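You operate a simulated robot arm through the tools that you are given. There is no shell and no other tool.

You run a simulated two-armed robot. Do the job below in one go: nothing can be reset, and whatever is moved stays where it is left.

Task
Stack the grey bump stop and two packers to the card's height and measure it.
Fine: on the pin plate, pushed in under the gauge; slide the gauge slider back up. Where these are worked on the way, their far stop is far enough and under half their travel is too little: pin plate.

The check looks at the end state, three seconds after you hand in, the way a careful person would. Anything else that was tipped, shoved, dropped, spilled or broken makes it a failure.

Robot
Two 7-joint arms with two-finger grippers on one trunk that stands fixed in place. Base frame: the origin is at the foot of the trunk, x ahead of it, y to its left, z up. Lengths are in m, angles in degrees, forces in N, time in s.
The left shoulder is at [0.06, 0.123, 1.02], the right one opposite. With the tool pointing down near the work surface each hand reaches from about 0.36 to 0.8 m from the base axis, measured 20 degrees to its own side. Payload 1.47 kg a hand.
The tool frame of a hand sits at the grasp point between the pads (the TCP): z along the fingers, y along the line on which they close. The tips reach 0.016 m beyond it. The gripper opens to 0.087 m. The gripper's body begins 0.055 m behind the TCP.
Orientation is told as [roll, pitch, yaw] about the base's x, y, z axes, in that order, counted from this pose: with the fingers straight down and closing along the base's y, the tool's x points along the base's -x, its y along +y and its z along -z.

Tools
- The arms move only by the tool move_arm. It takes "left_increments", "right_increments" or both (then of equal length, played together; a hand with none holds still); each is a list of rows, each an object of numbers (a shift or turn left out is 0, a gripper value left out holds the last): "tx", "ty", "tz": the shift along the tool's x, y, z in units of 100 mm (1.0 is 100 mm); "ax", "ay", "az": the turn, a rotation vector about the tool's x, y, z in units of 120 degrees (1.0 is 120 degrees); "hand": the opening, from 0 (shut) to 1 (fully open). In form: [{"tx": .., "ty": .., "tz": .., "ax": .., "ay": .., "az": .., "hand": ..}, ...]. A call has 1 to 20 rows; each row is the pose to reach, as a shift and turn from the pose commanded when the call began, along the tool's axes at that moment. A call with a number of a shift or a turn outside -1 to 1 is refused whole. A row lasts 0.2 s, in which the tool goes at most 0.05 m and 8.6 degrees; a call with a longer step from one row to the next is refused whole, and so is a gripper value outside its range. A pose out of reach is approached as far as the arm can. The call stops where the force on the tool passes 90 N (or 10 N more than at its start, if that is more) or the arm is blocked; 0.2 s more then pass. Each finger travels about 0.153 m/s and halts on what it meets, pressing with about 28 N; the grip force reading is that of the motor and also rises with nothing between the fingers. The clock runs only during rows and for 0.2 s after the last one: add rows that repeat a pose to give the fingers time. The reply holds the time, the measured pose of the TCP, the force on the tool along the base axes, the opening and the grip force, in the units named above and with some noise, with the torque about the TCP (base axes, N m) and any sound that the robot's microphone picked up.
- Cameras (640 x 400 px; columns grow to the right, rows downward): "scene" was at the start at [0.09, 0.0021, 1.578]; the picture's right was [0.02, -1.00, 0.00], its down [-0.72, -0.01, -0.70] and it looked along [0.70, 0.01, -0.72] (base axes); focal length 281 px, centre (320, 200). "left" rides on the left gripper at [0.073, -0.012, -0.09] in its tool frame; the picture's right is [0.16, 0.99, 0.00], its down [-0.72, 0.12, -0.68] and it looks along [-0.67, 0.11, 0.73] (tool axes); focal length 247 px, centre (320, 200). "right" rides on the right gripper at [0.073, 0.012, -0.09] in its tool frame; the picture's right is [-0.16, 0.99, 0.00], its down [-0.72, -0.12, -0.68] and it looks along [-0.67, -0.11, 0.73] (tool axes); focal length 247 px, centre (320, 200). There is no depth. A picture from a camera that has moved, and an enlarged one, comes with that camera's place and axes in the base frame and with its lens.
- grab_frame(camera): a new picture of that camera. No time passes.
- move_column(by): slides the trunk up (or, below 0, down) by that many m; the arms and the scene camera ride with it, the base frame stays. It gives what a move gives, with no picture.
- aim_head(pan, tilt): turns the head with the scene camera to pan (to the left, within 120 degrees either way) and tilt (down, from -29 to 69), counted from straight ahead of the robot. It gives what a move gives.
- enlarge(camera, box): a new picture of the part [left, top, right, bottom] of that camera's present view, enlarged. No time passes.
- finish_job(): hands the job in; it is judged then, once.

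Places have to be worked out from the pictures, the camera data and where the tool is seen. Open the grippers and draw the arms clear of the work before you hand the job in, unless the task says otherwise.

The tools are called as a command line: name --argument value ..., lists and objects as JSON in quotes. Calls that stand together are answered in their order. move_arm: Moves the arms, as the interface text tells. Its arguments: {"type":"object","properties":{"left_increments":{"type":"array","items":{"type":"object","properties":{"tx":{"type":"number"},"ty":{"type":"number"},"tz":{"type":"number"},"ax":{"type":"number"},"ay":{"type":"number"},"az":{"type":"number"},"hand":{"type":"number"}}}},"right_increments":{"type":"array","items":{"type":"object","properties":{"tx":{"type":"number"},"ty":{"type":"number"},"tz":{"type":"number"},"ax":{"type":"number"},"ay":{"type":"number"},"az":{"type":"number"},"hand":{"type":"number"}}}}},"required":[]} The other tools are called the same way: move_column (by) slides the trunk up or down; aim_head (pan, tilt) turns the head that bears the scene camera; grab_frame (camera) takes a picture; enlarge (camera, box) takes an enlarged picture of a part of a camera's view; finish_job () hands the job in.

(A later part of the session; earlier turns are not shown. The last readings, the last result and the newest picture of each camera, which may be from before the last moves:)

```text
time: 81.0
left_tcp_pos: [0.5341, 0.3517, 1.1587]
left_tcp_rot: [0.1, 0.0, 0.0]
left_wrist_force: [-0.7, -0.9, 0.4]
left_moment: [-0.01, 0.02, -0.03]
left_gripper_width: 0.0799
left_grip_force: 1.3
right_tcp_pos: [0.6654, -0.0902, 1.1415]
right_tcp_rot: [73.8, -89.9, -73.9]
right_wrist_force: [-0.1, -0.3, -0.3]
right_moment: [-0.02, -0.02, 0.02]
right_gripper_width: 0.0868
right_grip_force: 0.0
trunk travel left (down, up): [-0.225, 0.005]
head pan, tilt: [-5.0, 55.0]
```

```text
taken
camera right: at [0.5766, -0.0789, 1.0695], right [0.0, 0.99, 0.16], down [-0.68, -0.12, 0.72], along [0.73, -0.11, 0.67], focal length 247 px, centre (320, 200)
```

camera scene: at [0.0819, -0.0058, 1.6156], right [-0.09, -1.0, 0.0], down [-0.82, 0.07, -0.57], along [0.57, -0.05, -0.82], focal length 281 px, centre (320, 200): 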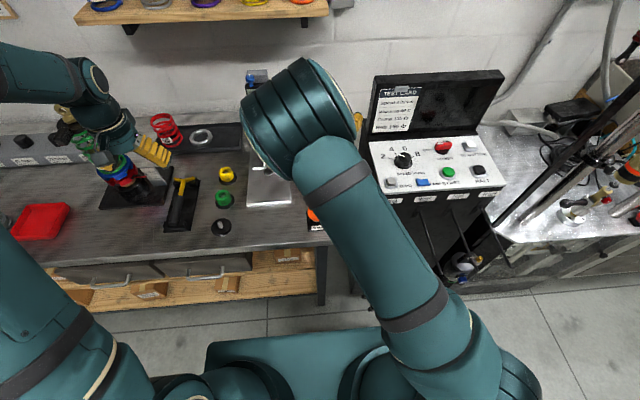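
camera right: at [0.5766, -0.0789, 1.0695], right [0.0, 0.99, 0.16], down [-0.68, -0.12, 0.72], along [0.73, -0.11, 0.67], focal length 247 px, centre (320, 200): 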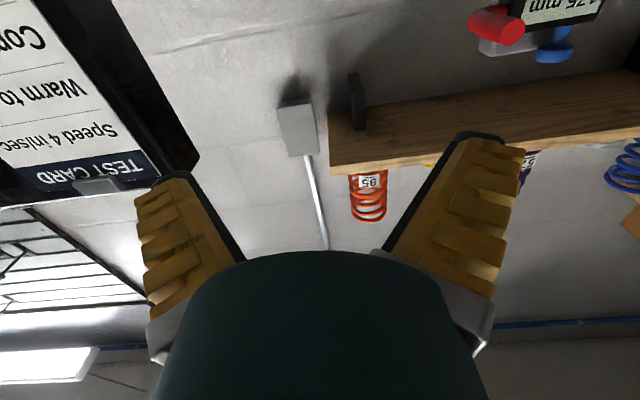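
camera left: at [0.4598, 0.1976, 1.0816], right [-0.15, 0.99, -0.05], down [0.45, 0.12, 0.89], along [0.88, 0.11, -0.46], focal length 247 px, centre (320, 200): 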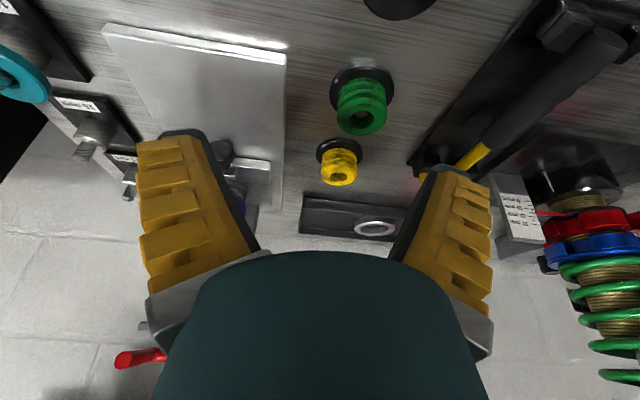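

Level now; the right camera (looking up) sees the red handle. I roll the hand by -90° so the fingers close vertically and the camera sits on the right side, facing the gauge.

move_arm --right_increments '[{"az": -0.0682}, {"az": -0.1364}, {"az": -0.2046}, {"az": -0.2728}, {"az": -0.341}, {"az": -0.4092}, {"az": -0.4774}, {"az": -0.5456}, {"az": -0.6138}, {"az": -0.682}, {"az": -0.75}]'

grab_frame --camera "right"

grab_frame --camera "scene"

```text
time: 83.4
left_tcp_pos: [0.5317, 0.3531, 1.1586]
left_tcp_rot: [-0.1, -0.1, 0.0]
left_wrist_force: [0.5, 0.0, -0.5]
left_moment: [0.01, 0.02, -0.01]
left_gripper_width: 0.0806
left_grip_force: 1.0
right_tcp_pos: [0.6644, -0.0904, 1.1425]
right_tcp_rot: [-89.9, -0.1, 90.0]
right_wrist_force: [-0.1, -0.5, -0.8]
right_moment: [0.0, 0.02, -0.03]
right_gripper_width: 0.0871
right_grip_force: 0.0
trunk travel left (down, up): [-0.225, 0.005]
head pan, tilt: [-5.0, 55.0]
```

```text
taken
camera right: at [0.5761, -0.1637, 1.132], right [0.0, 0.16, -0.99], down [-0.68, 0.72, 0.12], along [0.73, 0.67, 0.1], focal length 247 px, centre (320, 200)
```

right: 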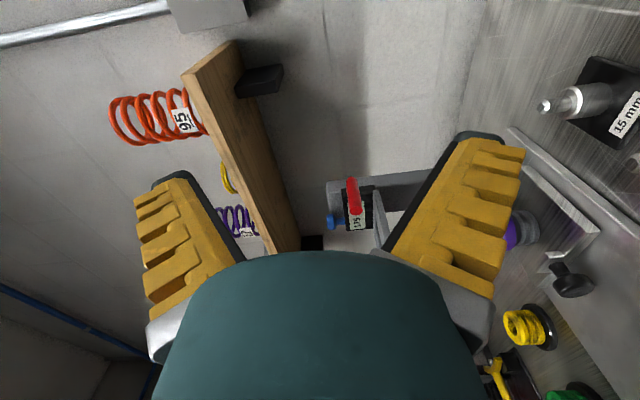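

```text
taken
camera scene: at [0.0811, -0.0053, 1.6156], right [-0.09, -1.0, 0.0], down [-0.82, 0.07, -0.57], along [0.57, -0.05, -0.82], focal length 281 px, centre (320, 200)
```

scene: 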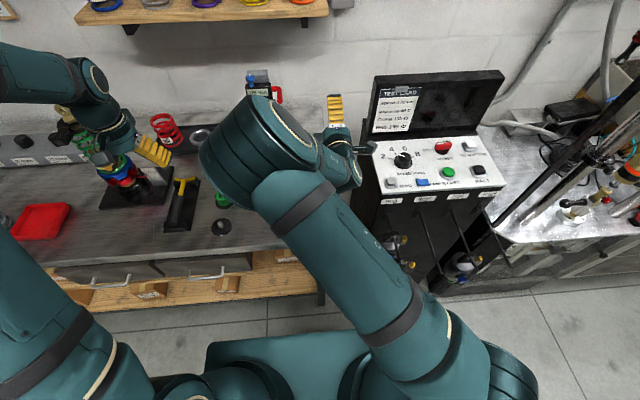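

The handle end is confirmed at about (0.776, 0.048, 1.1225) by the right camera. I move the level hand sideways to line up with it.

move_arm --right_increments '[{"tx": -0.25, "ty": 0.05}, {"tx": -0.5, "ty": 0.1}, {"tx": -0.75, "ty": 0.15}, {"tx": -1.0, "ty": 0.2}]'

grab_frame --camera "scene"

grab_frame --camera "right"

```text
time: 84.4
left_tcp_pos: [0.5327, 0.3538, 1.159]
left_tcp_rot: [-0.1, 0.0, 0.1]
left_wrist_force: [0.2, -0.1, -0.2]
left_moment: [-0.04, 0.03, 0.02]
left_gripper_width: 0.0802
left_grip_force: 1.0
right_tcp_pos: [0.6654, 0.0097, 1.1222]
right_tcp_rot: [-89.9, 0.0, 89.9]
right_wrist_force: [-0.8, 0.3, 0.3]
right_moment: [-0.03, -0.02, 0.02]
right_gripper_width: 0.0869
right_grip_force: 0.1
trunk travel left (down, up): [-0.225, 0.005]
head pan, tilt: [-5.0, 55.0]
```

```text
taken
camera scene: at [0.0811, -0.0053, 1.6156], right [-0.09, -1.0, 0.0], down [-0.82, 0.07, -0.57], along [0.57, -0.05, -0.82], focal length 281 px, centre (320, 200)
```

scene: 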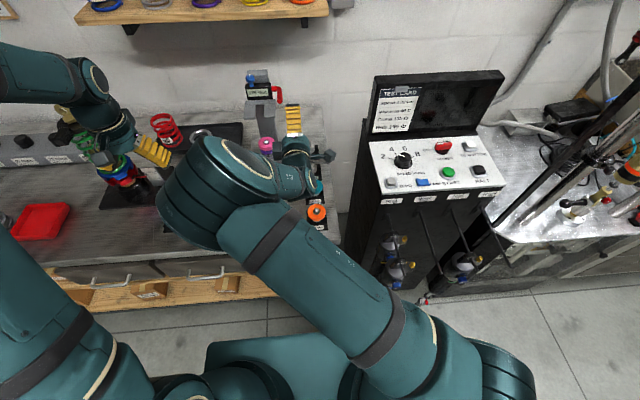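

```text
taken
camera right: at [0.5768, -0.0633, 1.1115], right [0.0, 0.16, -0.99], down [-0.68, 0.72, 0.12], along [0.73, 0.67, 0.11], focal length 247 px, centre (320, 200)
```

right: 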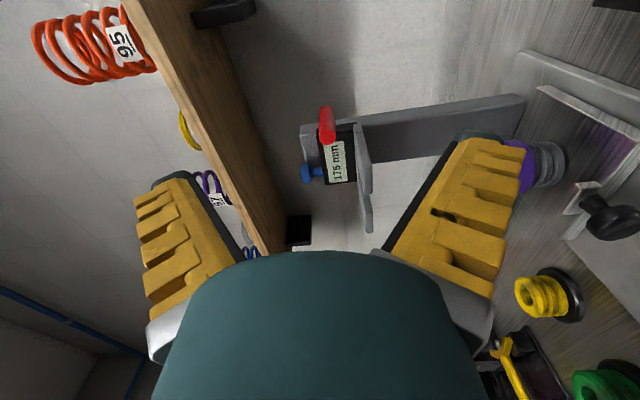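

The camera now faces the gauge directly (display 175 mm, rod end at about (0.772, 0.048, 1.122)). I line up in y and come forward to just short of the rod.

move_arm --right_increments '[{"tx": -0.18, "tz": 0.1}, {"tx": -0.36, "tz": 0.3}, {"tx": -0.36, "tz": 0.6}]'

grab_frame --camera "right"

grab_frame --camera "scene"

enlarge --camera "scene" --box '[230, 60, 330, 160]'

```text
time: 85.2
left_tcp_pos: [0.5337, 0.3525, 1.1577]
left_tcp_rot: [0.0, 0.0, 0.0]
left_wrist_force: [1.2, 0.1, -0.6]
left_moment: [0.02, 0.0, 0.0]
left_gripper_width: 0.0805
left_grip_force: 0.7
right_tcp_pos: [0.7254, 0.0466, 1.1219]
right_tcp_rot: [-89.7, 0.0, 90.1]
right_wrist_force: [0.1, -0.3, -1.0]
right_moment: [-0.01, 0.0, 0.0]
right_gripper_width: 0.0868
right_grip_force: 0.1
trunk travel left (down, up): [-0.225, 0.005]
head pan, tilt: [-5.0, 55.0]
```

```text
taken
camera right: at [0.6366, -0.0272, 1.1107], right [0.0, 0.16, -0.99], down [-0.68, 0.72, 0.12], along [0.73, 0.67, 0.11], focal length 247 px, centre (320, 200)
```

right: 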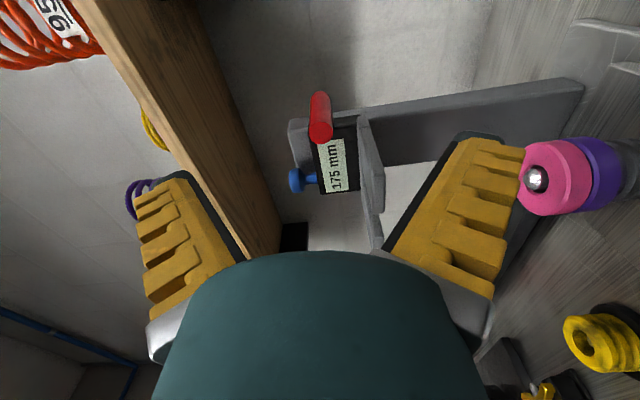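

```text
taken
camera scene: at [0.0821, -0.0057, 1.6156], right [-0.09, -1.0, 0.0], down [-0.82, 0.07, -0.57], along [0.57, -0.05, -0.82], focal length 281 px, centre (320, 200)
```

scene: 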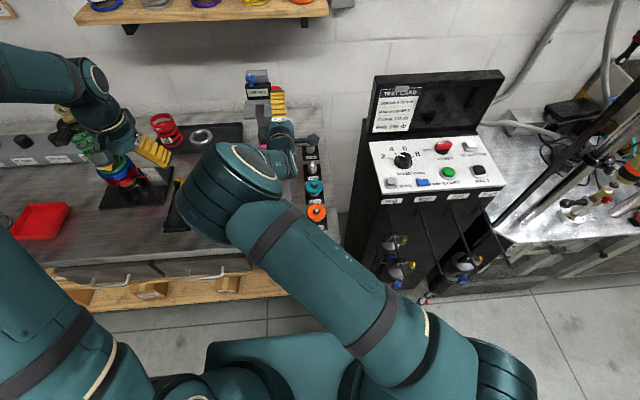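

```text
4.00 times, centred on (280, 110) of scene
camera zoom: at [0.0821, -0.0057, 1.6156], right [-0.09, -1.0, 0.0], down [-0.82, 0.07, -0.57], along [0.57, -0.05, -0.82], focal length 1122 px, centre (480, 560)
```

zoom: 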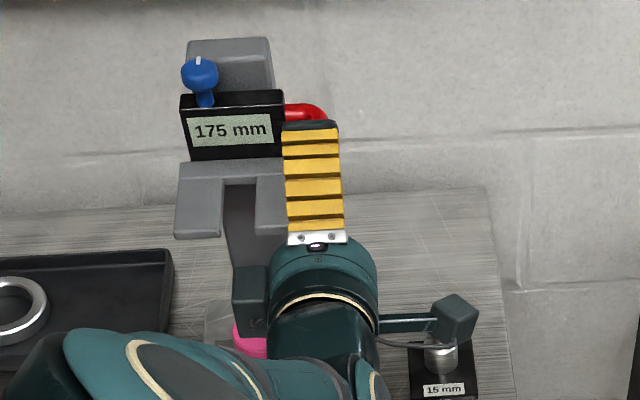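

The rod is centred vertically between the fingers. I shift 3 mm right for clearance from the display, half close the fingers, and move forward around the rod.

move_arm --right_increments '[{"tx": 0.03, "tz": 0.0, "hand": 0.55}, {"tx": 0.03, "tz": 0.15, "hand": 0.55}, {"tx": 0.03, "tz": 0.3, "hand": 0.55}, {"tx": 0.03, "tz": 0.42, "hand": 0.55}]'

grab_frame --camera "right"

enlarge --camera "scene" --box '[230, 60, 330, 160]'

```text
time: 86.2
left_tcp_pos: [0.533, 0.3527, 1.1598]
left_tcp_rot: [0.0, 0.0, 0.0]
left_wrist_force: [0.2, 0.0, -0.2]
left_moment: [0.0, -0.04, -0.01]
left_gripper_width: 0.0804
left_grip_force: 1.5
right_tcp_pos: [0.767, 0.0414, 1.1218]
right_tcp_rot: [-89.9, 0.0, 90.0]
right_wrist_force: [0.7, -0.5, 0.2]
right_moment: [-0.01, -0.03, -0.02]
right_gripper_width: 0.0536
right_grip_force: 4.3
trunk travel left (down, up): [-0.225, 0.005]
head pan, tilt: [-5.0, 55.0]
```

```text
taken
camera right: at [0.6788, -0.0313, 1.1113], right [0.0, 0.16, -0.99], down [-0.68, 0.72, 0.12], along [0.73, 0.67, 0.11], focal length 247 px, centre (320, 200)
```

right: 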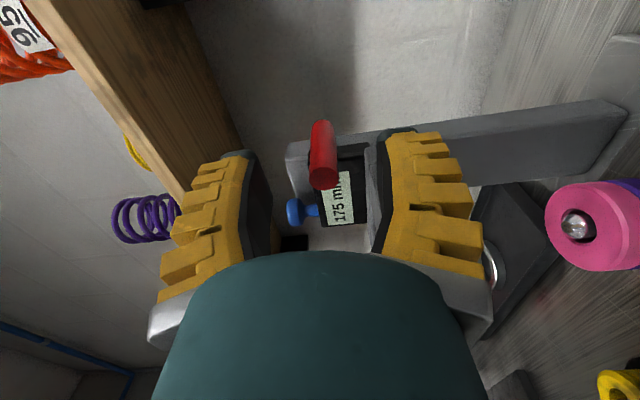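

```text
4.00 times, centred on (280, 110) of scene
camera zoom: at [0.0815, -0.0056, 1.6156], right [-0.09, -1.0, 0.0], down [-0.82, 0.07, -0.57], along [0.57, -0.05, -0.82], focal length 1122 px, centre (480, 560)
```

zoom: 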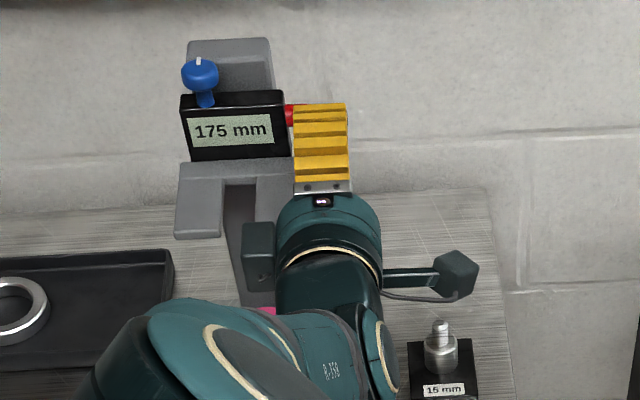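

move_arm --right_increments '[{"tz": 0.1}, {"tz": 0.19}, {"tz": 0.19, "hand": 0.3}, {"tz": 0.19, "hand": 0.08}, {"tz": 0.19, "hand": 0.08}]'

grab_frame --camera "right"

enlarge --camera "scene" --box '[230, 60, 330, 160]'

```text
time: 87.4
left_tcp_pos: [0.5326, 0.3517, 1.1589]
left_tcp_rot: [0.1, 0.1, 0.0]
left_wrist_force: [0.0, 0.3, -0.3]
left_moment: [0.0, 0.01, 0.03]
left_gripper_width: 0.0803
left_grip_force: 1.2
right_tcp_pos: [0.7855, 0.0426, 1.1207]
right_tcp_rot: [-89.8, 0.1, 89.9]
right_wrist_force: [-6.6, -0.4, -1.0]
right_moment: [-0.02, 0.03, 0.61]
right_gripper_width: 0.0113
right_grip_force: 29.6
trunk travel left (down, up): [-0.225, 0.005]
head pan, tilt: [-5.0, 55.0]
```

```text
taken
camera right: at [0.6974, -0.031, 1.1104], right [0.0, 0.16, -0.99], down [-0.68, 0.72, 0.12], along [0.73, 0.67, 0.11], focal length 247 px, centre (320, 200)
```

right: 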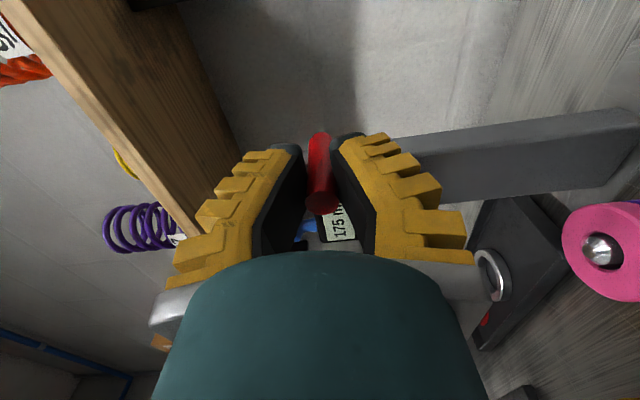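

```text
4.00 times, centred on (280, 110) of scene
camera zoom: at [0.0803, -0.0057, 1.6157], right [-0.09, -1.0, 0.0], down [-0.82, 0.07, -0.57], along [0.57, -0.05, -0.82], focal length 1122 px, centre (480, 560)
```

zoom: 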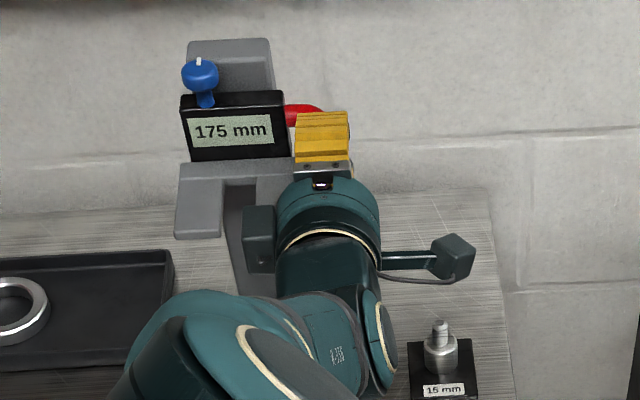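

The rod is gripped. I move the slider down a first 15 mm and watch the display and force.

move_arm --right_increments '[{"ty": 0.05}, {"ty": 0.1}, {"ty": 0.15}]'

enlarge --camera "scene" --box '[230, 60, 330, 160]'

```text
time: 88.2
left_tcp_pos: [0.5317, 0.3528, 1.1598]
left_tcp_rot: [0.0, 0.0, 0.0]
left_wrist_force: [0.0, 0.2, 0.0]
left_moment: [0.02, 0.02, 0.01]
left_gripper_width: 0.0801
left_grip_force: 1.1
right_tcp_pos: [0.7855, 0.0423, 1.1071]
right_tcp_rot: [-89.9, 0.0, 90.0]
right_wrist_force: [-5.8, -3.5, 1.1]
right_moment: [-0.05, 0.0, 0.49]
right_gripper_width: 0.0103
right_grip_force: 29.3
trunk travel left (down, up): [-0.225, 0.005]
head pan, tilt: [-5.0, 55.0]
```

```text
4.00 times, centred on (280, 110) of scene
camera zoom: at [0.0801, -0.006, 1.6157], right [-0.09, -1.0, 0.0], down [-0.82, 0.07, -0.57], along [0.57, -0.05, -0.82], focal length 1122 px, centre (480, 560)
```

zoom: 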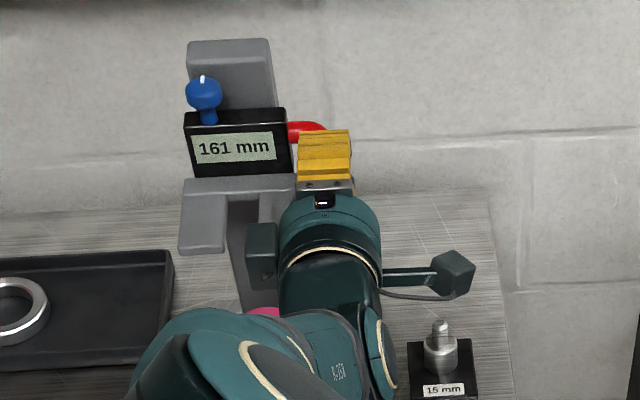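

The slider moves freely (161 mm now). I continue down in stages.

move_arm --right_increments '[{"ty": 0.1}, {"ty": 0.2}, {"ty": 0.3}, {"ty": 0.4}]'

grab_frame --camera "right"

grab_frame --camera "scene"

```text
time: 89.2
left_tcp_pos: [0.5318, 0.3538, 1.1585]
left_tcp_rot: [0.0, -0.1, 0.0]
left_wrist_force: [-0.5, -0.3, -0.3]
left_moment: [0.0, 0.03, 0.0]
left_gripper_width: 0.0803
left_grip_force: 1.2
right_tcp_pos: [0.7862, 0.0418, 1.0636]
right_tcp_rot: [-89.6, 0.0, 90.1]
right_wrist_force: [-4.0, -0.1, -3.4]
right_moment: [-0.02, 0.0, 0.49]
right_gripper_width: 0.0091
right_grip_force: 29.9
trunk travel left (down, up): [-0.225, 0.005]
head pan, tilt: [-5.0, 55.0]
```

```text
taken
camera right: at [0.6967, -0.0308, 1.0542], right [0.0, 0.16, -0.99], down [-0.68, 0.72, 0.12], along [0.73, 0.67, 0.1], focal length 247 px, centre (320, 200)
```

right: 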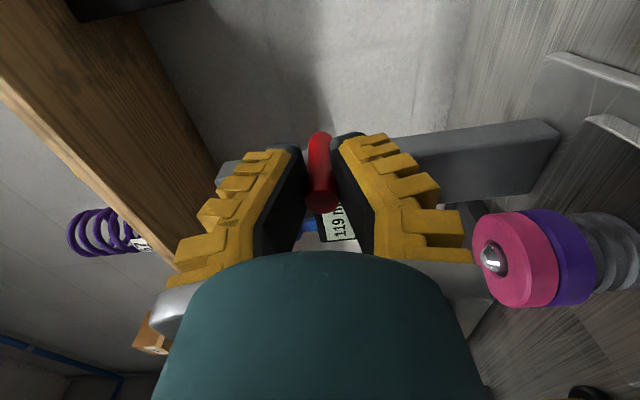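

```text
taken
camera scene: at [0.081, -0.0056, 1.6156], right [-0.09, -1.0, 0.0], down [-0.82, 0.07, -0.57], along [0.57, -0.05, -0.82], focal length 281 px, centre (320, 200)
```

scene: 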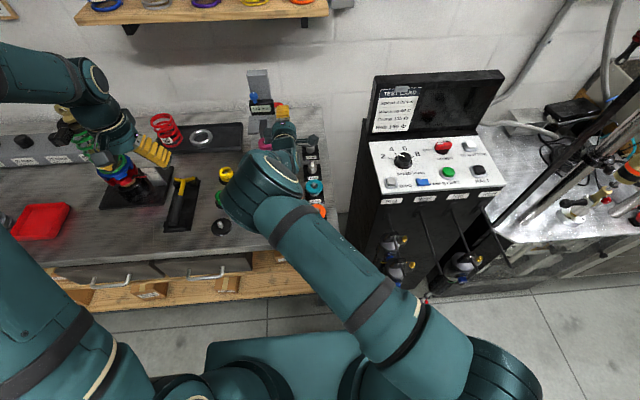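

Reading about 119 mm. I continue down 40 mm, checking clearances.

move_arm --right_increments '[{"ty": 0.1}, {"ty": 0.2}, {"ty": 0.3}, {"ty": 0.38}]'

enlarge --camera "scene" --box '[210, 60, 330, 220]'

grab_frame --camera "right"

```text
time: 90.2
left_tcp_pos: [0.532, 0.3529, 1.1607]
left_tcp_rot: [0.0, 0.0, 0.0]
left_wrist_force: [-0.3, 0.6, 0.7]
left_moment: [0.01, -0.01, 0.03]
left_gripper_width: 0.0803
left_grip_force: 1.2
right_tcp_pos: [0.7849, 0.042, 1.0289]
right_tcp_rot: [-89.8, -0.1, 89.9]
right_wrist_force: [-6.7, -3.4, -1.8]
right_moment: [0.0, -0.06, 0.12]
right_gripper_width: 0.0086
right_grip_force: 30.5
trunk travel left (down, up): [-0.225, 0.005]
head pan, tilt: [-5.0, 55.0]
```

```text
2.50 times, centred on (270, 140) of scene
camera zoom: at [0.0802, -0.006, 1.6156], right [-0.09, -1.0, 0.0], down [-0.82, 0.07, -0.57], along [0.57, -0.05, -0.82], focal length 702 px, centre (445, 350)
```

zoom: 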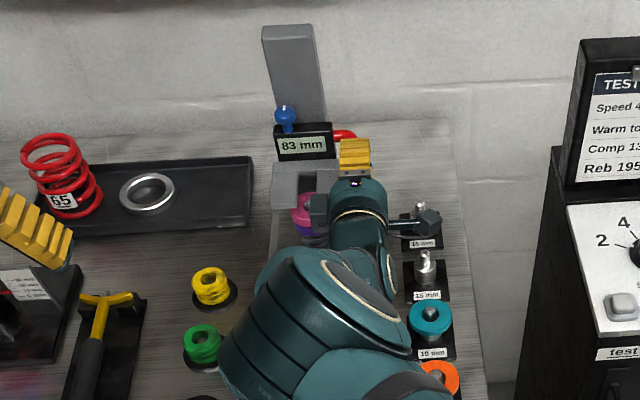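

```text
taken
camera right: at [0.6967, -0.0307, 1.0181], right [0.0, 0.16, -0.99], down [-0.68, 0.72, 0.12], along [0.73, 0.67, 0.1], focal length 247 px, centre (320, 200)
```

right: 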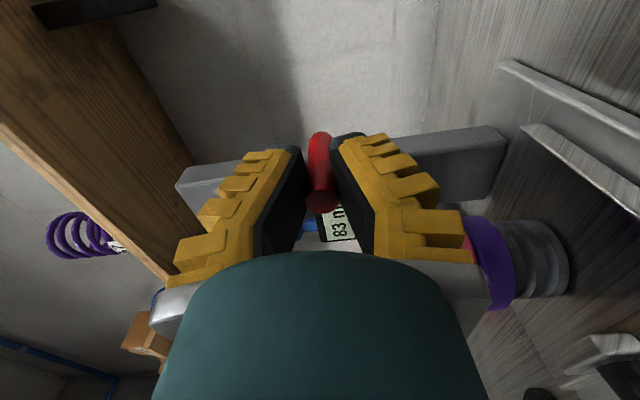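

83 mm. I lower in smaller steps now until the fork meets the stack.

move_arm --right_increments '[{"ty": 0.05}, {"ty": 0.1}, {"ty": 0.15}]'

enlarge --camera "scene" --box '[230, 80, 330, 170]'

```text
time: 91.0
left_tcp_pos: [0.5321, 0.3544, 1.1581]
left_tcp_rot: [0.0, 0.0, 0.0]
left_wrist_force: [-0.1, 0.6, -1.1]
left_moment: [-0.02, 0.0, 0.02]
left_gripper_width: 0.0801
left_grip_force: 1.5
right_tcp_pos: [0.7861, 0.0451, 1.0152]
right_tcp_rot: [-90.0, -0.1, 90.1]
right_wrist_force: [-0.1, 0.6, 0.5]
right_moment: [-0.01, 0.02, -0.01]
right_gripper_width: 0.0142
right_grip_force: 5.5
trunk travel left (down, up): [-0.225, 0.005]
head pan, tilt: [-5.0, 55.0]
```

```text
4.44 times, centred on (280, 125) of scene
camera zoom: at [0.0813, -0.0054, 1.6156], right [-0.09, -1.0, 0.0], down [-0.82, 0.07, -0.57], along [0.57, -0.05, -0.82], focal length 1247 px, centre (498, 533)
```

zoom: 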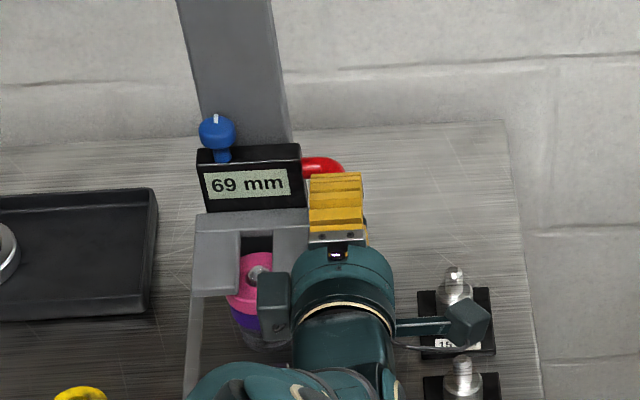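

The display reads 69 mm but the grip force dropped. I look at the grip.

grab_frame --camera "right"

enlarge --camera "right" --box '[220, 90, 440, 270]'

```text
taken
camera right: at [0.6967, -0.0281, 1.0038], right [0.0, 0.16, -0.99], down [-0.68, 0.72, 0.12], along [0.73, 0.67, 0.11], focal length 247 px, centre (320, 200)
```

right: 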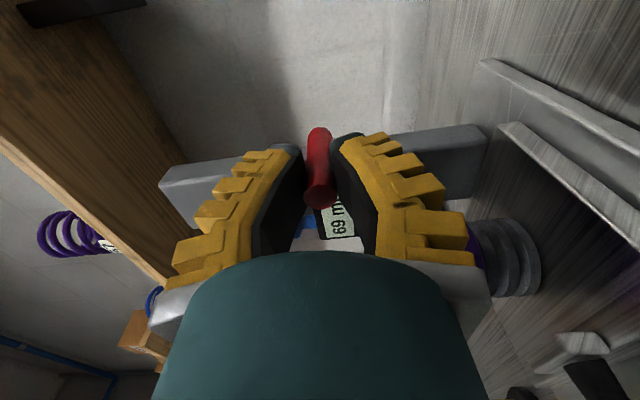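

```text
2.22 times, centred on (330, 180) of right
camera zoom: at [0.6967, -0.0281, 1.0038], right [0.0, 0.16, -0.99], down [-0.68, 0.72, 0.12], along [0.73, 0.67, 0.11], focal length 549 px, centre (298, 244)
```

zoom: 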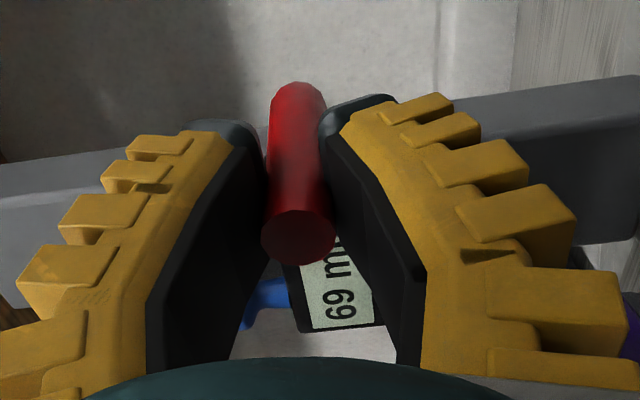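

The rod is still between the pads. I re-command the grip, then continue down gently.

move_arm --right_increments '[{"hand": 0.0}, {"hand": 0.0}]'

move_arm --right_increments '[{"ty": 0.02}, {"ty": 0.04}, {"ty": 0.06}]'

enlarge --camera "scene" --box '[230, 80, 330, 170]'

```text
time: 91.6
left_tcp_pos: [0.532, 0.3535, 1.1579]
left_tcp_rot: [0.0, 0.0, -0.1]
left_wrist_force: [-0.6, 0.0, -0.2]
left_moment: [0.01, -0.03, -0.01]
left_gripper_width: 0.0801
left_grip_force: 1.4
right_tcp_pos: [0.7842, 0.0454, 1.014]
right_tcp_rot: [-89.9, 0.0, 90.1]
right_wrist_force: [-0.6, 6.6, 0.6]
right_moment: [0.01, 0.0, 0.55]
right_gripper_width: 0.011
right_grip_force: 29.4
trunk travel left (down, up): [-0.225, 0.005]
head pan, tilt: [-5.0, 55.0]
```

```text
time: 92.4
left_tcp_pos: [0.5317, 0.3538, 1.1589]
left_tcp_rot: [0.0, 0.0, 0.0]
left_wrist_force: [0.7, -0.1, 0.1]
left_moment: [-0.02, -0.01, -0.02]
left_gripper_width: 0.0801
left_grip_force: 1.1
right_tcp_pos: [0.7843, 0.0464, 1.008]
right_tcp_rot: [-89.9, 0.1, 90.1]
right_wrist_force: [-5.9, 15.3, 1.7]
right_moment: [0.05, 0.02, 0.43]
right_gripper_width: 0.0107
right_grip_force: 29.9
trunk travel left (down, up): [-0.225, 0.005]
head pan, tilt: [-5.0, 55.0]
```

```text
4.44 times, centred on (280, 125) of scene
camera zoom: at [0.0801, -0.0035, 1.6157], right [-0.09, -1.0, 0.0], down [-0.82, 0.07, -0.57], along [0.57, -0.05, -0.82], focal length 1247 px, centre (498, 533)
```

zoom: 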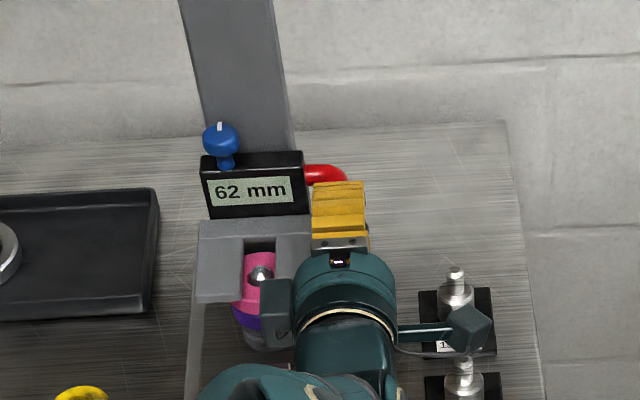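

62 mm, but a sideways force of +15 N has appeared on the hand. I look for what it touches before going on.

enlarge --camera "scene" --box '[245, 100, 315, 160]'

enlarge --camera "right" --box '[200, 60, 640, 400]'

enlarge --camera "left" --box '[0, 0, 250, 400]'

```text
6.67 times, centred on (280, 130) of scene
camera zoom: at [0.0801, -0.0035, 1.6157], right [-0.09, -1.0, 0.0], down [-0.82, 0.07, -0.57], along [0.57, -0.05, -0.82], focal length 1871 px, centre (587, 667)
```

zoom: 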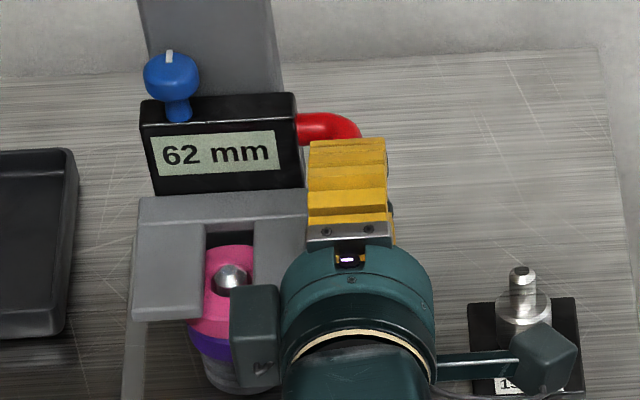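

```text
1.18 times, centred on (420, 230) of right
camera zoom: at [0.6964, -0.0279, 0.9979], right [0.0, 0.16, -0.99], down [-0.68, 0.72, 0.12], along [0.73, 0.67, 0.11], focal length 291 px, centre (202, 165)
```

zoom: 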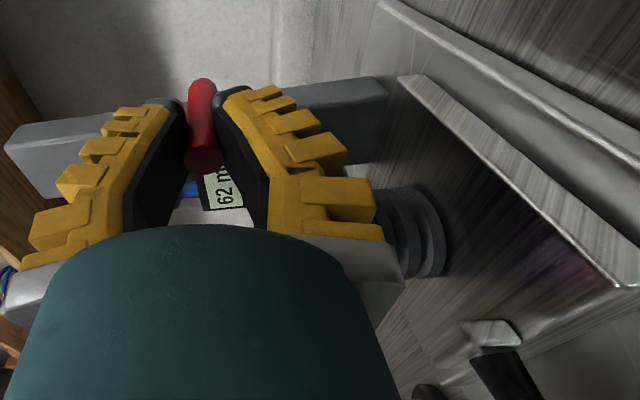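

```text
1.00 times, centred on (125, 200) of left (not enlarged: the box is as wide or as high as the picture)
camera zoom: at [0.4592, 0.3417, 1.2485], right [-0.16, 0.99, 0.0], down [0.72, 0.12, 0.68], along [0.67, 0.11, -0.73], focal length 247 px, centre (515, 200)
```

zoom: 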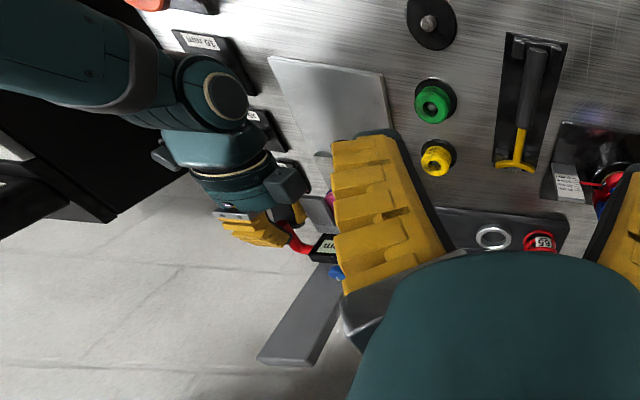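

Nothing else touches the hand; the sideways pull comes through the rod grip. I shift the hand 1.5 mm left to relieve it and lower the last 2–3 mm in tiny steps.

move_arm --right_increments '[{"tx": -0.015, "ty": 0.0}, {"tx": -0.015, "ty": 0.01}, {"tx": -0.015, "ty": 0.02}]'

enlarge --camera "scene" --box '[245, 100, 315, 160]'

```text
time: 93.2
left_tcp_pos: [0.5324, 0.3542, 1.1584]
left_tcp_rot: [-0.1, 0.0, 0.0]
left_wrist_force: [-1.1, -0.1, -0.4]
left_moment: [-0.02, 0.0, 0.01]
left_gripper_width: 0.0802
left_grip_force: 1.7
right_tcp_pos: [0.7846, 0.0445, 1.0053]
right_tcp_rot: [-89.9, 0.0, 90.0]
right_wrist_force: [-5.8, 12.5, 1.7]
right_moment: [0.02, 0.0, 0.45]
right_gripper_width: 0.0106
right_grip_force: 30.4
trunk travel left (down, up): [-0.225, 0.005]
head pan, tilt: [-5.0, 55.0]
```

```text
6.67 times, centred on (280, 130) of scene
camera zoom: at [0.0802, -0.0039, 1.6157], right [-0.09, -1.0, 0.0], down [-0.82, 0.07, -0.57], along [0.57, -0.05, -0.82], focal length 1871 px, centre (587, 667)
```

zoom: 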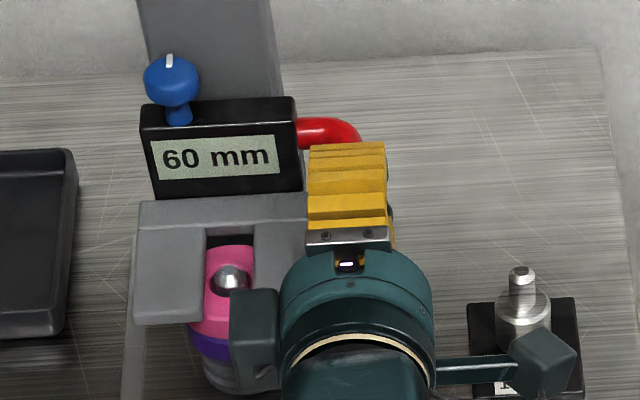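

It reads 60 mm. I press very slightly further to confirm that the fork really rests on the stack.

move_arm --right_increments '[{"ty": 0.01}, {"ty": 0.02}]'

enlarge --camera "scene" --box '[245, 100, 315, 160]'

```text
time: 93.8
left_tcp_pos: [0.5321, 0.3529, 1.1591]
left_tcp_rot: [-0.1, -0.1, 0.0]
left_wrist_force: [-0.5, 0.5, -0.5]
left_moment: [0.0, -0.01, 0.01]
left_gripper_width: 0.0802
left_grip_force: 1.2
right_tcp_pos: [0.7844, 0.0447, 1.0048]
right_tcp_rot: [-90.1, -0.1, 90.1]
right_wrist_force: [-8.3, 9.6, 5.7]
right_moment: [0.02, -0.01, 0.35]
right_gripper_width: 0.0102
right_grip_force: 30.0
trunk travel left (down, up): [-0.225, 0.005]
head pan, tilt: [-5.0, 55.0]
```

```text
6.67 times, centred on (280, 130) of scene
camera zoom: at [0.0794, -0.0043, 1.6158], right [-0.09, -1.0, 0.0], down [-0.82, 0.07, -0.57], along [0.57, -0.05, -0.82], focal length 1871 px, centre (587, 667)
```

zoom: 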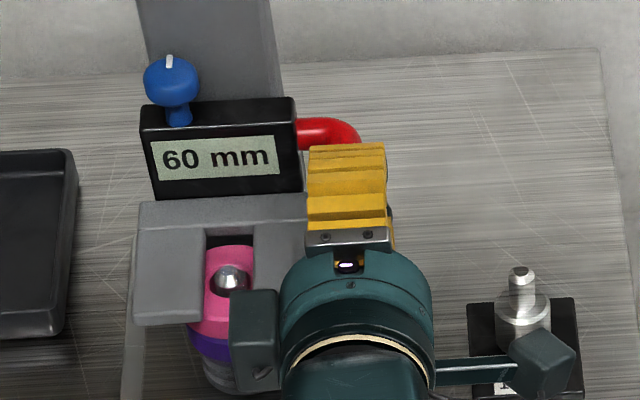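

The reading stays at 60 mm while the force builds, so the stack measures exactly the card's 60 mm. Now I slide the slider back up.

move_arm --right_increments '[{"ty": -0.03}, {"ty": -0.1}, {"ty": -0.2}, {"ty": -0.3}, {"ty": -0.4}, {"ty": -0.5}]'

enlarge --camera "scene" --box '[230, 60, 330, 160]'

grab_frame --camera "right"

```text
time: 95.2
left_tcp_pos: [0.5313, 0.3532, 1.16]
left_tcp_rot: [-0.1, -0.1, 0.1]
left_wrist_force: [-0.3, -0.3, -1.0]
left_moment: [-0.01, -0.02, 0.0]
left_gripper_width: 0.0803
left_grip_force: 1.6
right_tcp_pos: [0.7857, 0.046, 1.0569]
right_tcp_rot: [-90.1, 0.0, 90.0]
right_wrist_force: [-14.0, 10.1, -3.2]
right_moment: [-0.03, 0.06, 0.21]
right_gripper_width: 0.0101
right_grip_force: 29.8
trunk travel left (down, up): [-0.225, 0.005]
head pan, tilt: [-5.0, 55.0]
```

```text
4.00 times, centred on (280, 110) of scene
camera zoom: at [0.0794, -0.0041, 1.6158], right [-0.09, -1.0, 0.0], down [-0.82, 0.07, -0.57], along [0.57, -0.05, -0.82], focal length 1122 px, centre (480, 560)
```

zoom: 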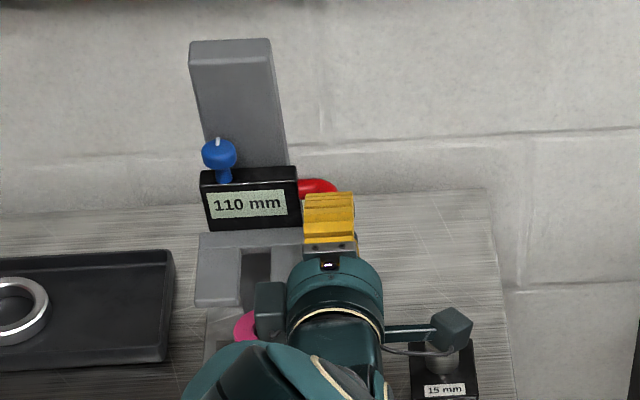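

```text
taken
camera right: at [0.6964, -0.0275, 1.0452], right [0.0, 0.16, -0.99], down [-0.68, 0.72, 0.11], along [0.73, 0.67, 0.11], focal length 247 px, centre (320, 200)
```

right: 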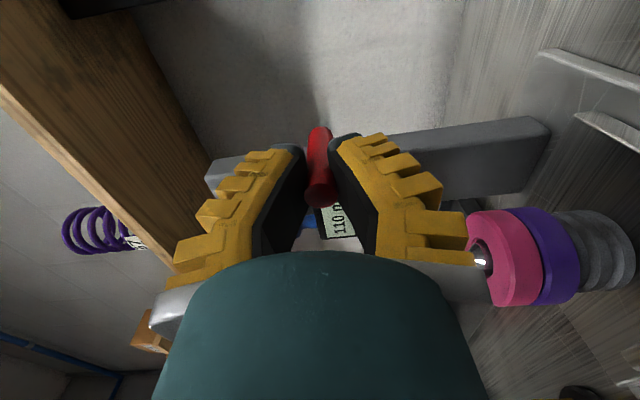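

move_arm --right_increments '[{"ty": -0.1}, {"ty": -0.2}, {"ty": -0.3}, {"ty": -0.4}, {"ty": -0.5}, {"ty": -0.58}]'

enlarge --camera "scene" --box '[230, 60, 330, 160]'

enlarge --camera "right" --box '[220, 90, 440, 270]'

```text
time: 96.6
left_tcp_pos: [0.5323, 0.3541, 1.1596]
left_tcp_rot: [-0.1, -0.1, 0.0]
left_wrist_force: [0.8, -0.4, 0.7]
left_moment: [-0.02, -0.02, -0.02]
left_gripper_width: 0.0804
left_grip_force: 1.3
right_tcp_pos: [0.7862, 0.0444, 1.1133]
right_tcp_rot: [-90.0, 0.0, 90.0]
right_wrist_force: [-13.6, 7.6, -4.0]
right_moment: [-0.01, 0.06, 0.11]
right_gripper_width: 0.0097
right_grip_force: 30.2
trunk travel left (down, up): [-0.225, 0.005]
head pan, tilt: [-5.0, 55.0]
```

```text
4.00 times, centred on (280, 110) of scene
camera zoom: at [0.0793, -0.0045, 1.6158], right [-0.09, -1.0, 0.0], down [-0.82, 0.07, -0.57], along [0.57, -0.05, -0.82], focal length 1122 px, centre (480, 560)
```

zoom: 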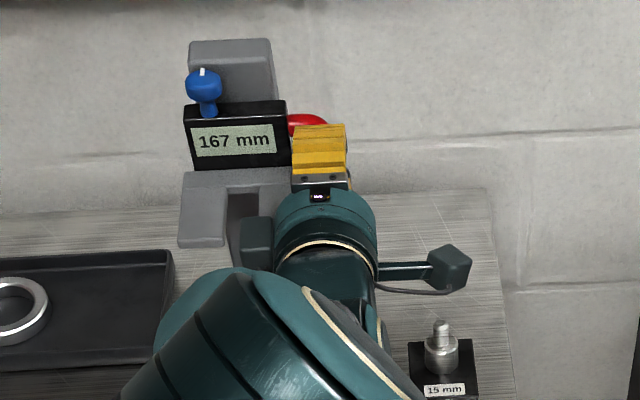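

```text
2.22 times, centred on (330, 180) of right
camera zoom: at [0.6965, -0.0274, 1.1022], right [0.0, 0.16, -0.99], down [-0.68, 0.72, 0.12], along [0.73, 0.67, 0.11], focal length 549 px, centre (298, 244)
```

zoom: 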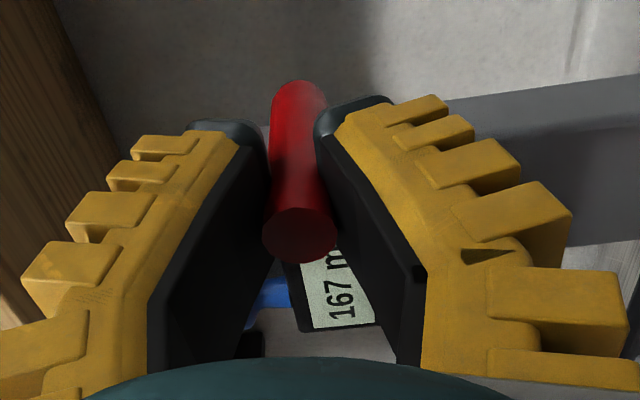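

167 mm now. I raise the last millimetres slowly to the top stop (175 mm).

move_arm --right_increments '[{"ty": -0.03}, {"ty": -0.06}, {"ty": -0.08}]'

enlarge --camera "scene" --box '[230, 60, 330, 160]'

```text
time: 97.4
left_tcp_pos: [0.5328, 0.3538, 1.1601]
left_tcp_rot: [-0.1, 0.0, 0.0]
left_wrist_force: [0.3, 0.1, 0.2]
left_moment: [0.0, -0.02, -0.01]
left_gripper_width: 0.0803
left_grip_force: 1.5
right_tcp_pos: [0.7841, 0.0465, 1.1204]
right_tcp_rot: [-90.0, 0.0, 90.0]
right_wrist_force: [-12.2, 11.0, -6.7]
right_moment: [0.02, 0.04, 0.21]
right_gripper_width: 0.0096
right_grip_force: 29.9
trunk travel left (down, up): [-0.225, 0.005]
head pan, tilt: [-5.0, 55.0]
```

```text
4.00 times, centred on (280, 110) of scene
camera zoom: at [0.0801, -0.004, 1.6157], right [-0.09, -1.0, 0.0], down [-0.82, 0.07, -0.57], along [0.57, -0.05, -0.82], focal length 1122 px, centre (480, 560)
```

zoom: 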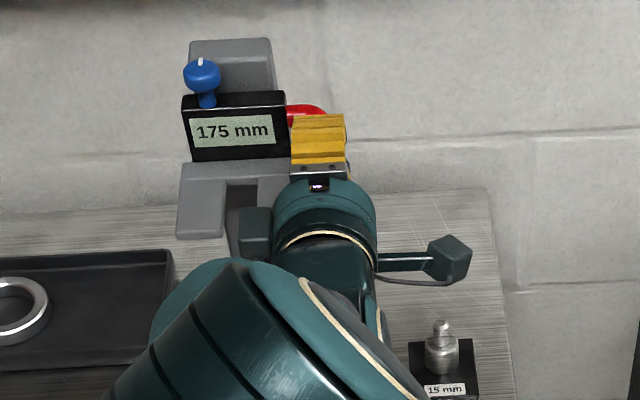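

Back at 175 mm. I open the fingers, check that the slider stays up, and withdraw straight back.

move_arm --right_increments '[{"ty": -0.015}, {"ty": -0.015, "hand": 0.3}, {"ty": -0.01, "hand": 0.55}, {"ty": -0.01, "hand": 0.55}, {"ty": -0.01, "hand": 0.55}]'

grab_frame --camera "right"

enlarge --camera "scene" --box '[230, 60, 330, 160]'

```text
time: 98.6
left_tcp_pos: [0.5334, 0.3529, 1.1594]
left_tcp_rot: [0.0, 0.0, 0.0]
left_wrist_force: [-0.1, 0.2, 0.1]
left_moment: [0.0, 0.04, -0.02]
left_gripper_width: 0.0803
left_grip_force: 1.0
right_tcp_pos: [0.7868, 0.0431, 1.121]
right_tcp_rot: [-89.9, 0.1, 90.0]
right_wrist_force: [0.0, -0.6, 0.1]
right_moment: [-0.04, 0.0, -0.03]
right_gripper_width: 0.0533
right_grip_force: 4.0
trunk travel left (down, up): [-0.225, 0.005]
head pan, tilt: [-5.0, 55.0]
```

```text
taken
camera right: at [0.6975, -0.029, 1.1099], right [0.0, 0.16, -0.99], down [-0.68, 0.72, 0.12], along [0.73, 0.67, 0.11], focal length 247 px, centre (320, 200)
```

right: 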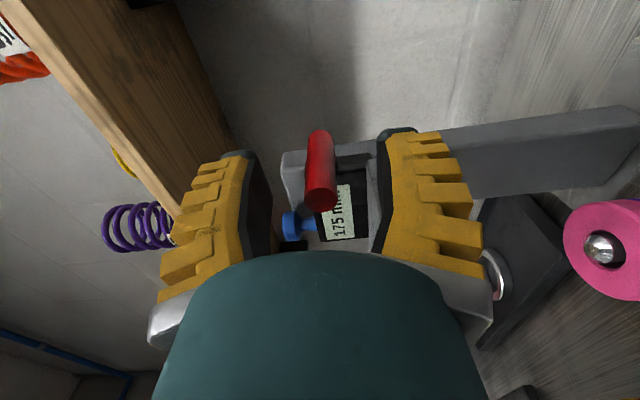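

```text
4.00 times, centred on (280, 110) of scene
camera zoom: at [0.0812, -0.0056, 1.6156], right [-0.09, -1.0, 0.0], down [-0.82, 0.07, -0.57], along [0.57, -0.05, -0.82], focal length 1122 px, centre (480, 560)
```

zoom: 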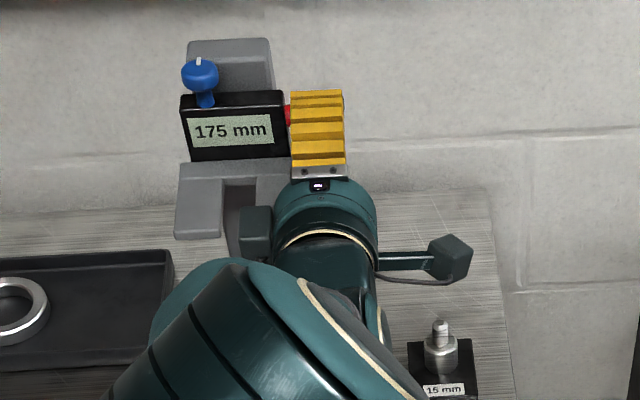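

The slider holds at 175 mm with the fingers open. I draw the right hand straight back and then to the right, clear of the work.

move_arm --right_increments '[{"tz": -0.2}, {"tz": -0.5}, {"tz": -0.8}, {"tz": -1.0}]'

move_arm --right_increments '[{"tx": 0.3, "ty": -0.1}, {"tx": 0.6, "ty": -0.2}, {"tx": 0.9, "ty": -0.3}, {"tx": 1.0, "ty": -0.4}]'

grab_frame --camera "scene"

enlarge --camera "scene" --box '[220, 60, 320, 220]'

grab_frame --camera "right"

```text
time: 99.6
left_tcp_pos: [0.5327, 0.3529, 1.1584]
left_tcp_rot: [-0.1, 0.0, 0.1]
left_wrist_force: [0.0, 0.2, -0.4]
left_moment: [0.0, -0.01, 0.04]
left_gripper_width: 0.0805
left_grip_force: 1.4
right_tcp_pos: [0.6857, 0.0437, 1.1226]
right_tcp_rot: [-89.9, 0.0, 90.0]
right_wrist_force: [-0.5, 0.0, -0.4]
right_moment: [-0.01, 0.03, 0.02]
right_gripper_width: 0.0531
right_grip_force: 4.1
trunk travel left (down, up): [-0.225, 0.005]
head pan, tilt: [-5.0, 55.0]
```

```text
time: 100.6
left_tcp_pos: [0.5319, 0.353, 1.1582]
left_tcp_rot: [0.0, 0.0, 0.0]
left_wrist_force: [0.7, -0.2, -0.7]
left_moment: [0.03, 0.03, -0.03]
left_gripper_width: 0.0804
left_grip_force: 1.4
right_tcp_pos: [0.6851, -0.0559, 1.1616]
right_tcp_rot: [-89.9, 0.0, 90.0]
right_wrist_force: [0.1, -0.4, -0.6]
right_moment: [0.0, -0.01, -0.02]
right_gripper_width: 0.0533
right_grip_force: 4.0
trunk travel left (down, up): [-0.225, 0.005]
head pan, tilt: [-5.0, 55.0]
```

```text
taken
camera scene: at [0.081, -0.0054, 1.6157], right [-0.09, -1.0, 0.0], down [-0.82, 0.07, -0.57], along [0.57, -0.05, -0.82], focal length 281 px, centre (320, 200)
```

scene: 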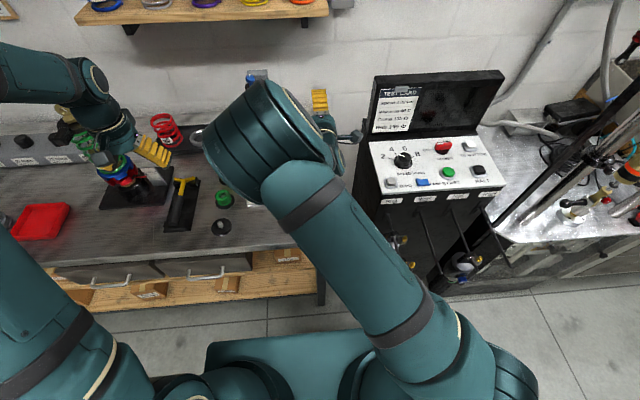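

```text
2.50 times, centred on (270, 140) of scene
camera zoom: at [0.081, -0.0054, 1.6157], right [-0.09, -1.0, 0.0], down [-0.82, 0.07, -0.57], along [0.57, -0.05, -0.82], focal length 702 px, centre (445, 350)
```

zoom: 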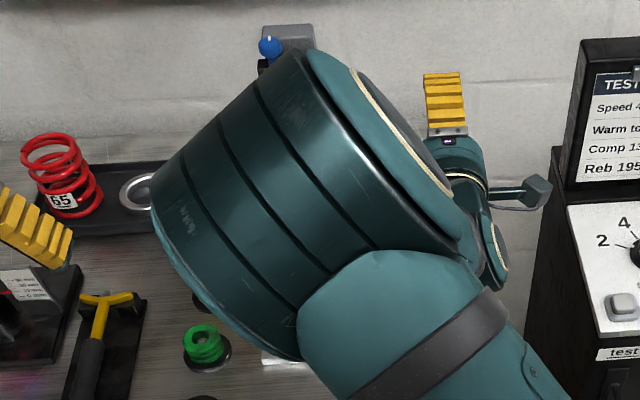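

```text
taken
camera right: at [0.5965, -0.1289, 1.1505], right [0.0, 0.16, -0.99], down [-0.68, 0.72, 0.12], along [0.73, 0.67, 0.11], focal length 247 px, centre (320, 200)
```

right: 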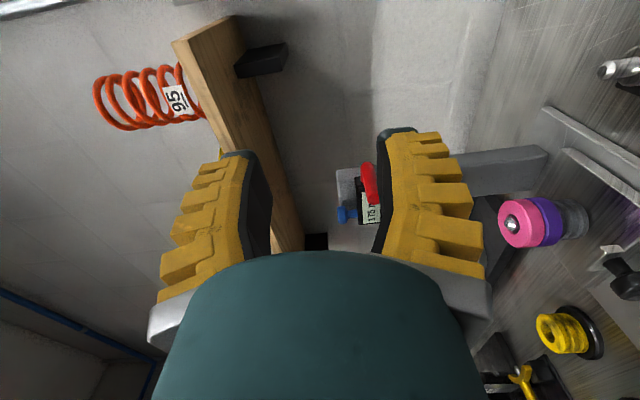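

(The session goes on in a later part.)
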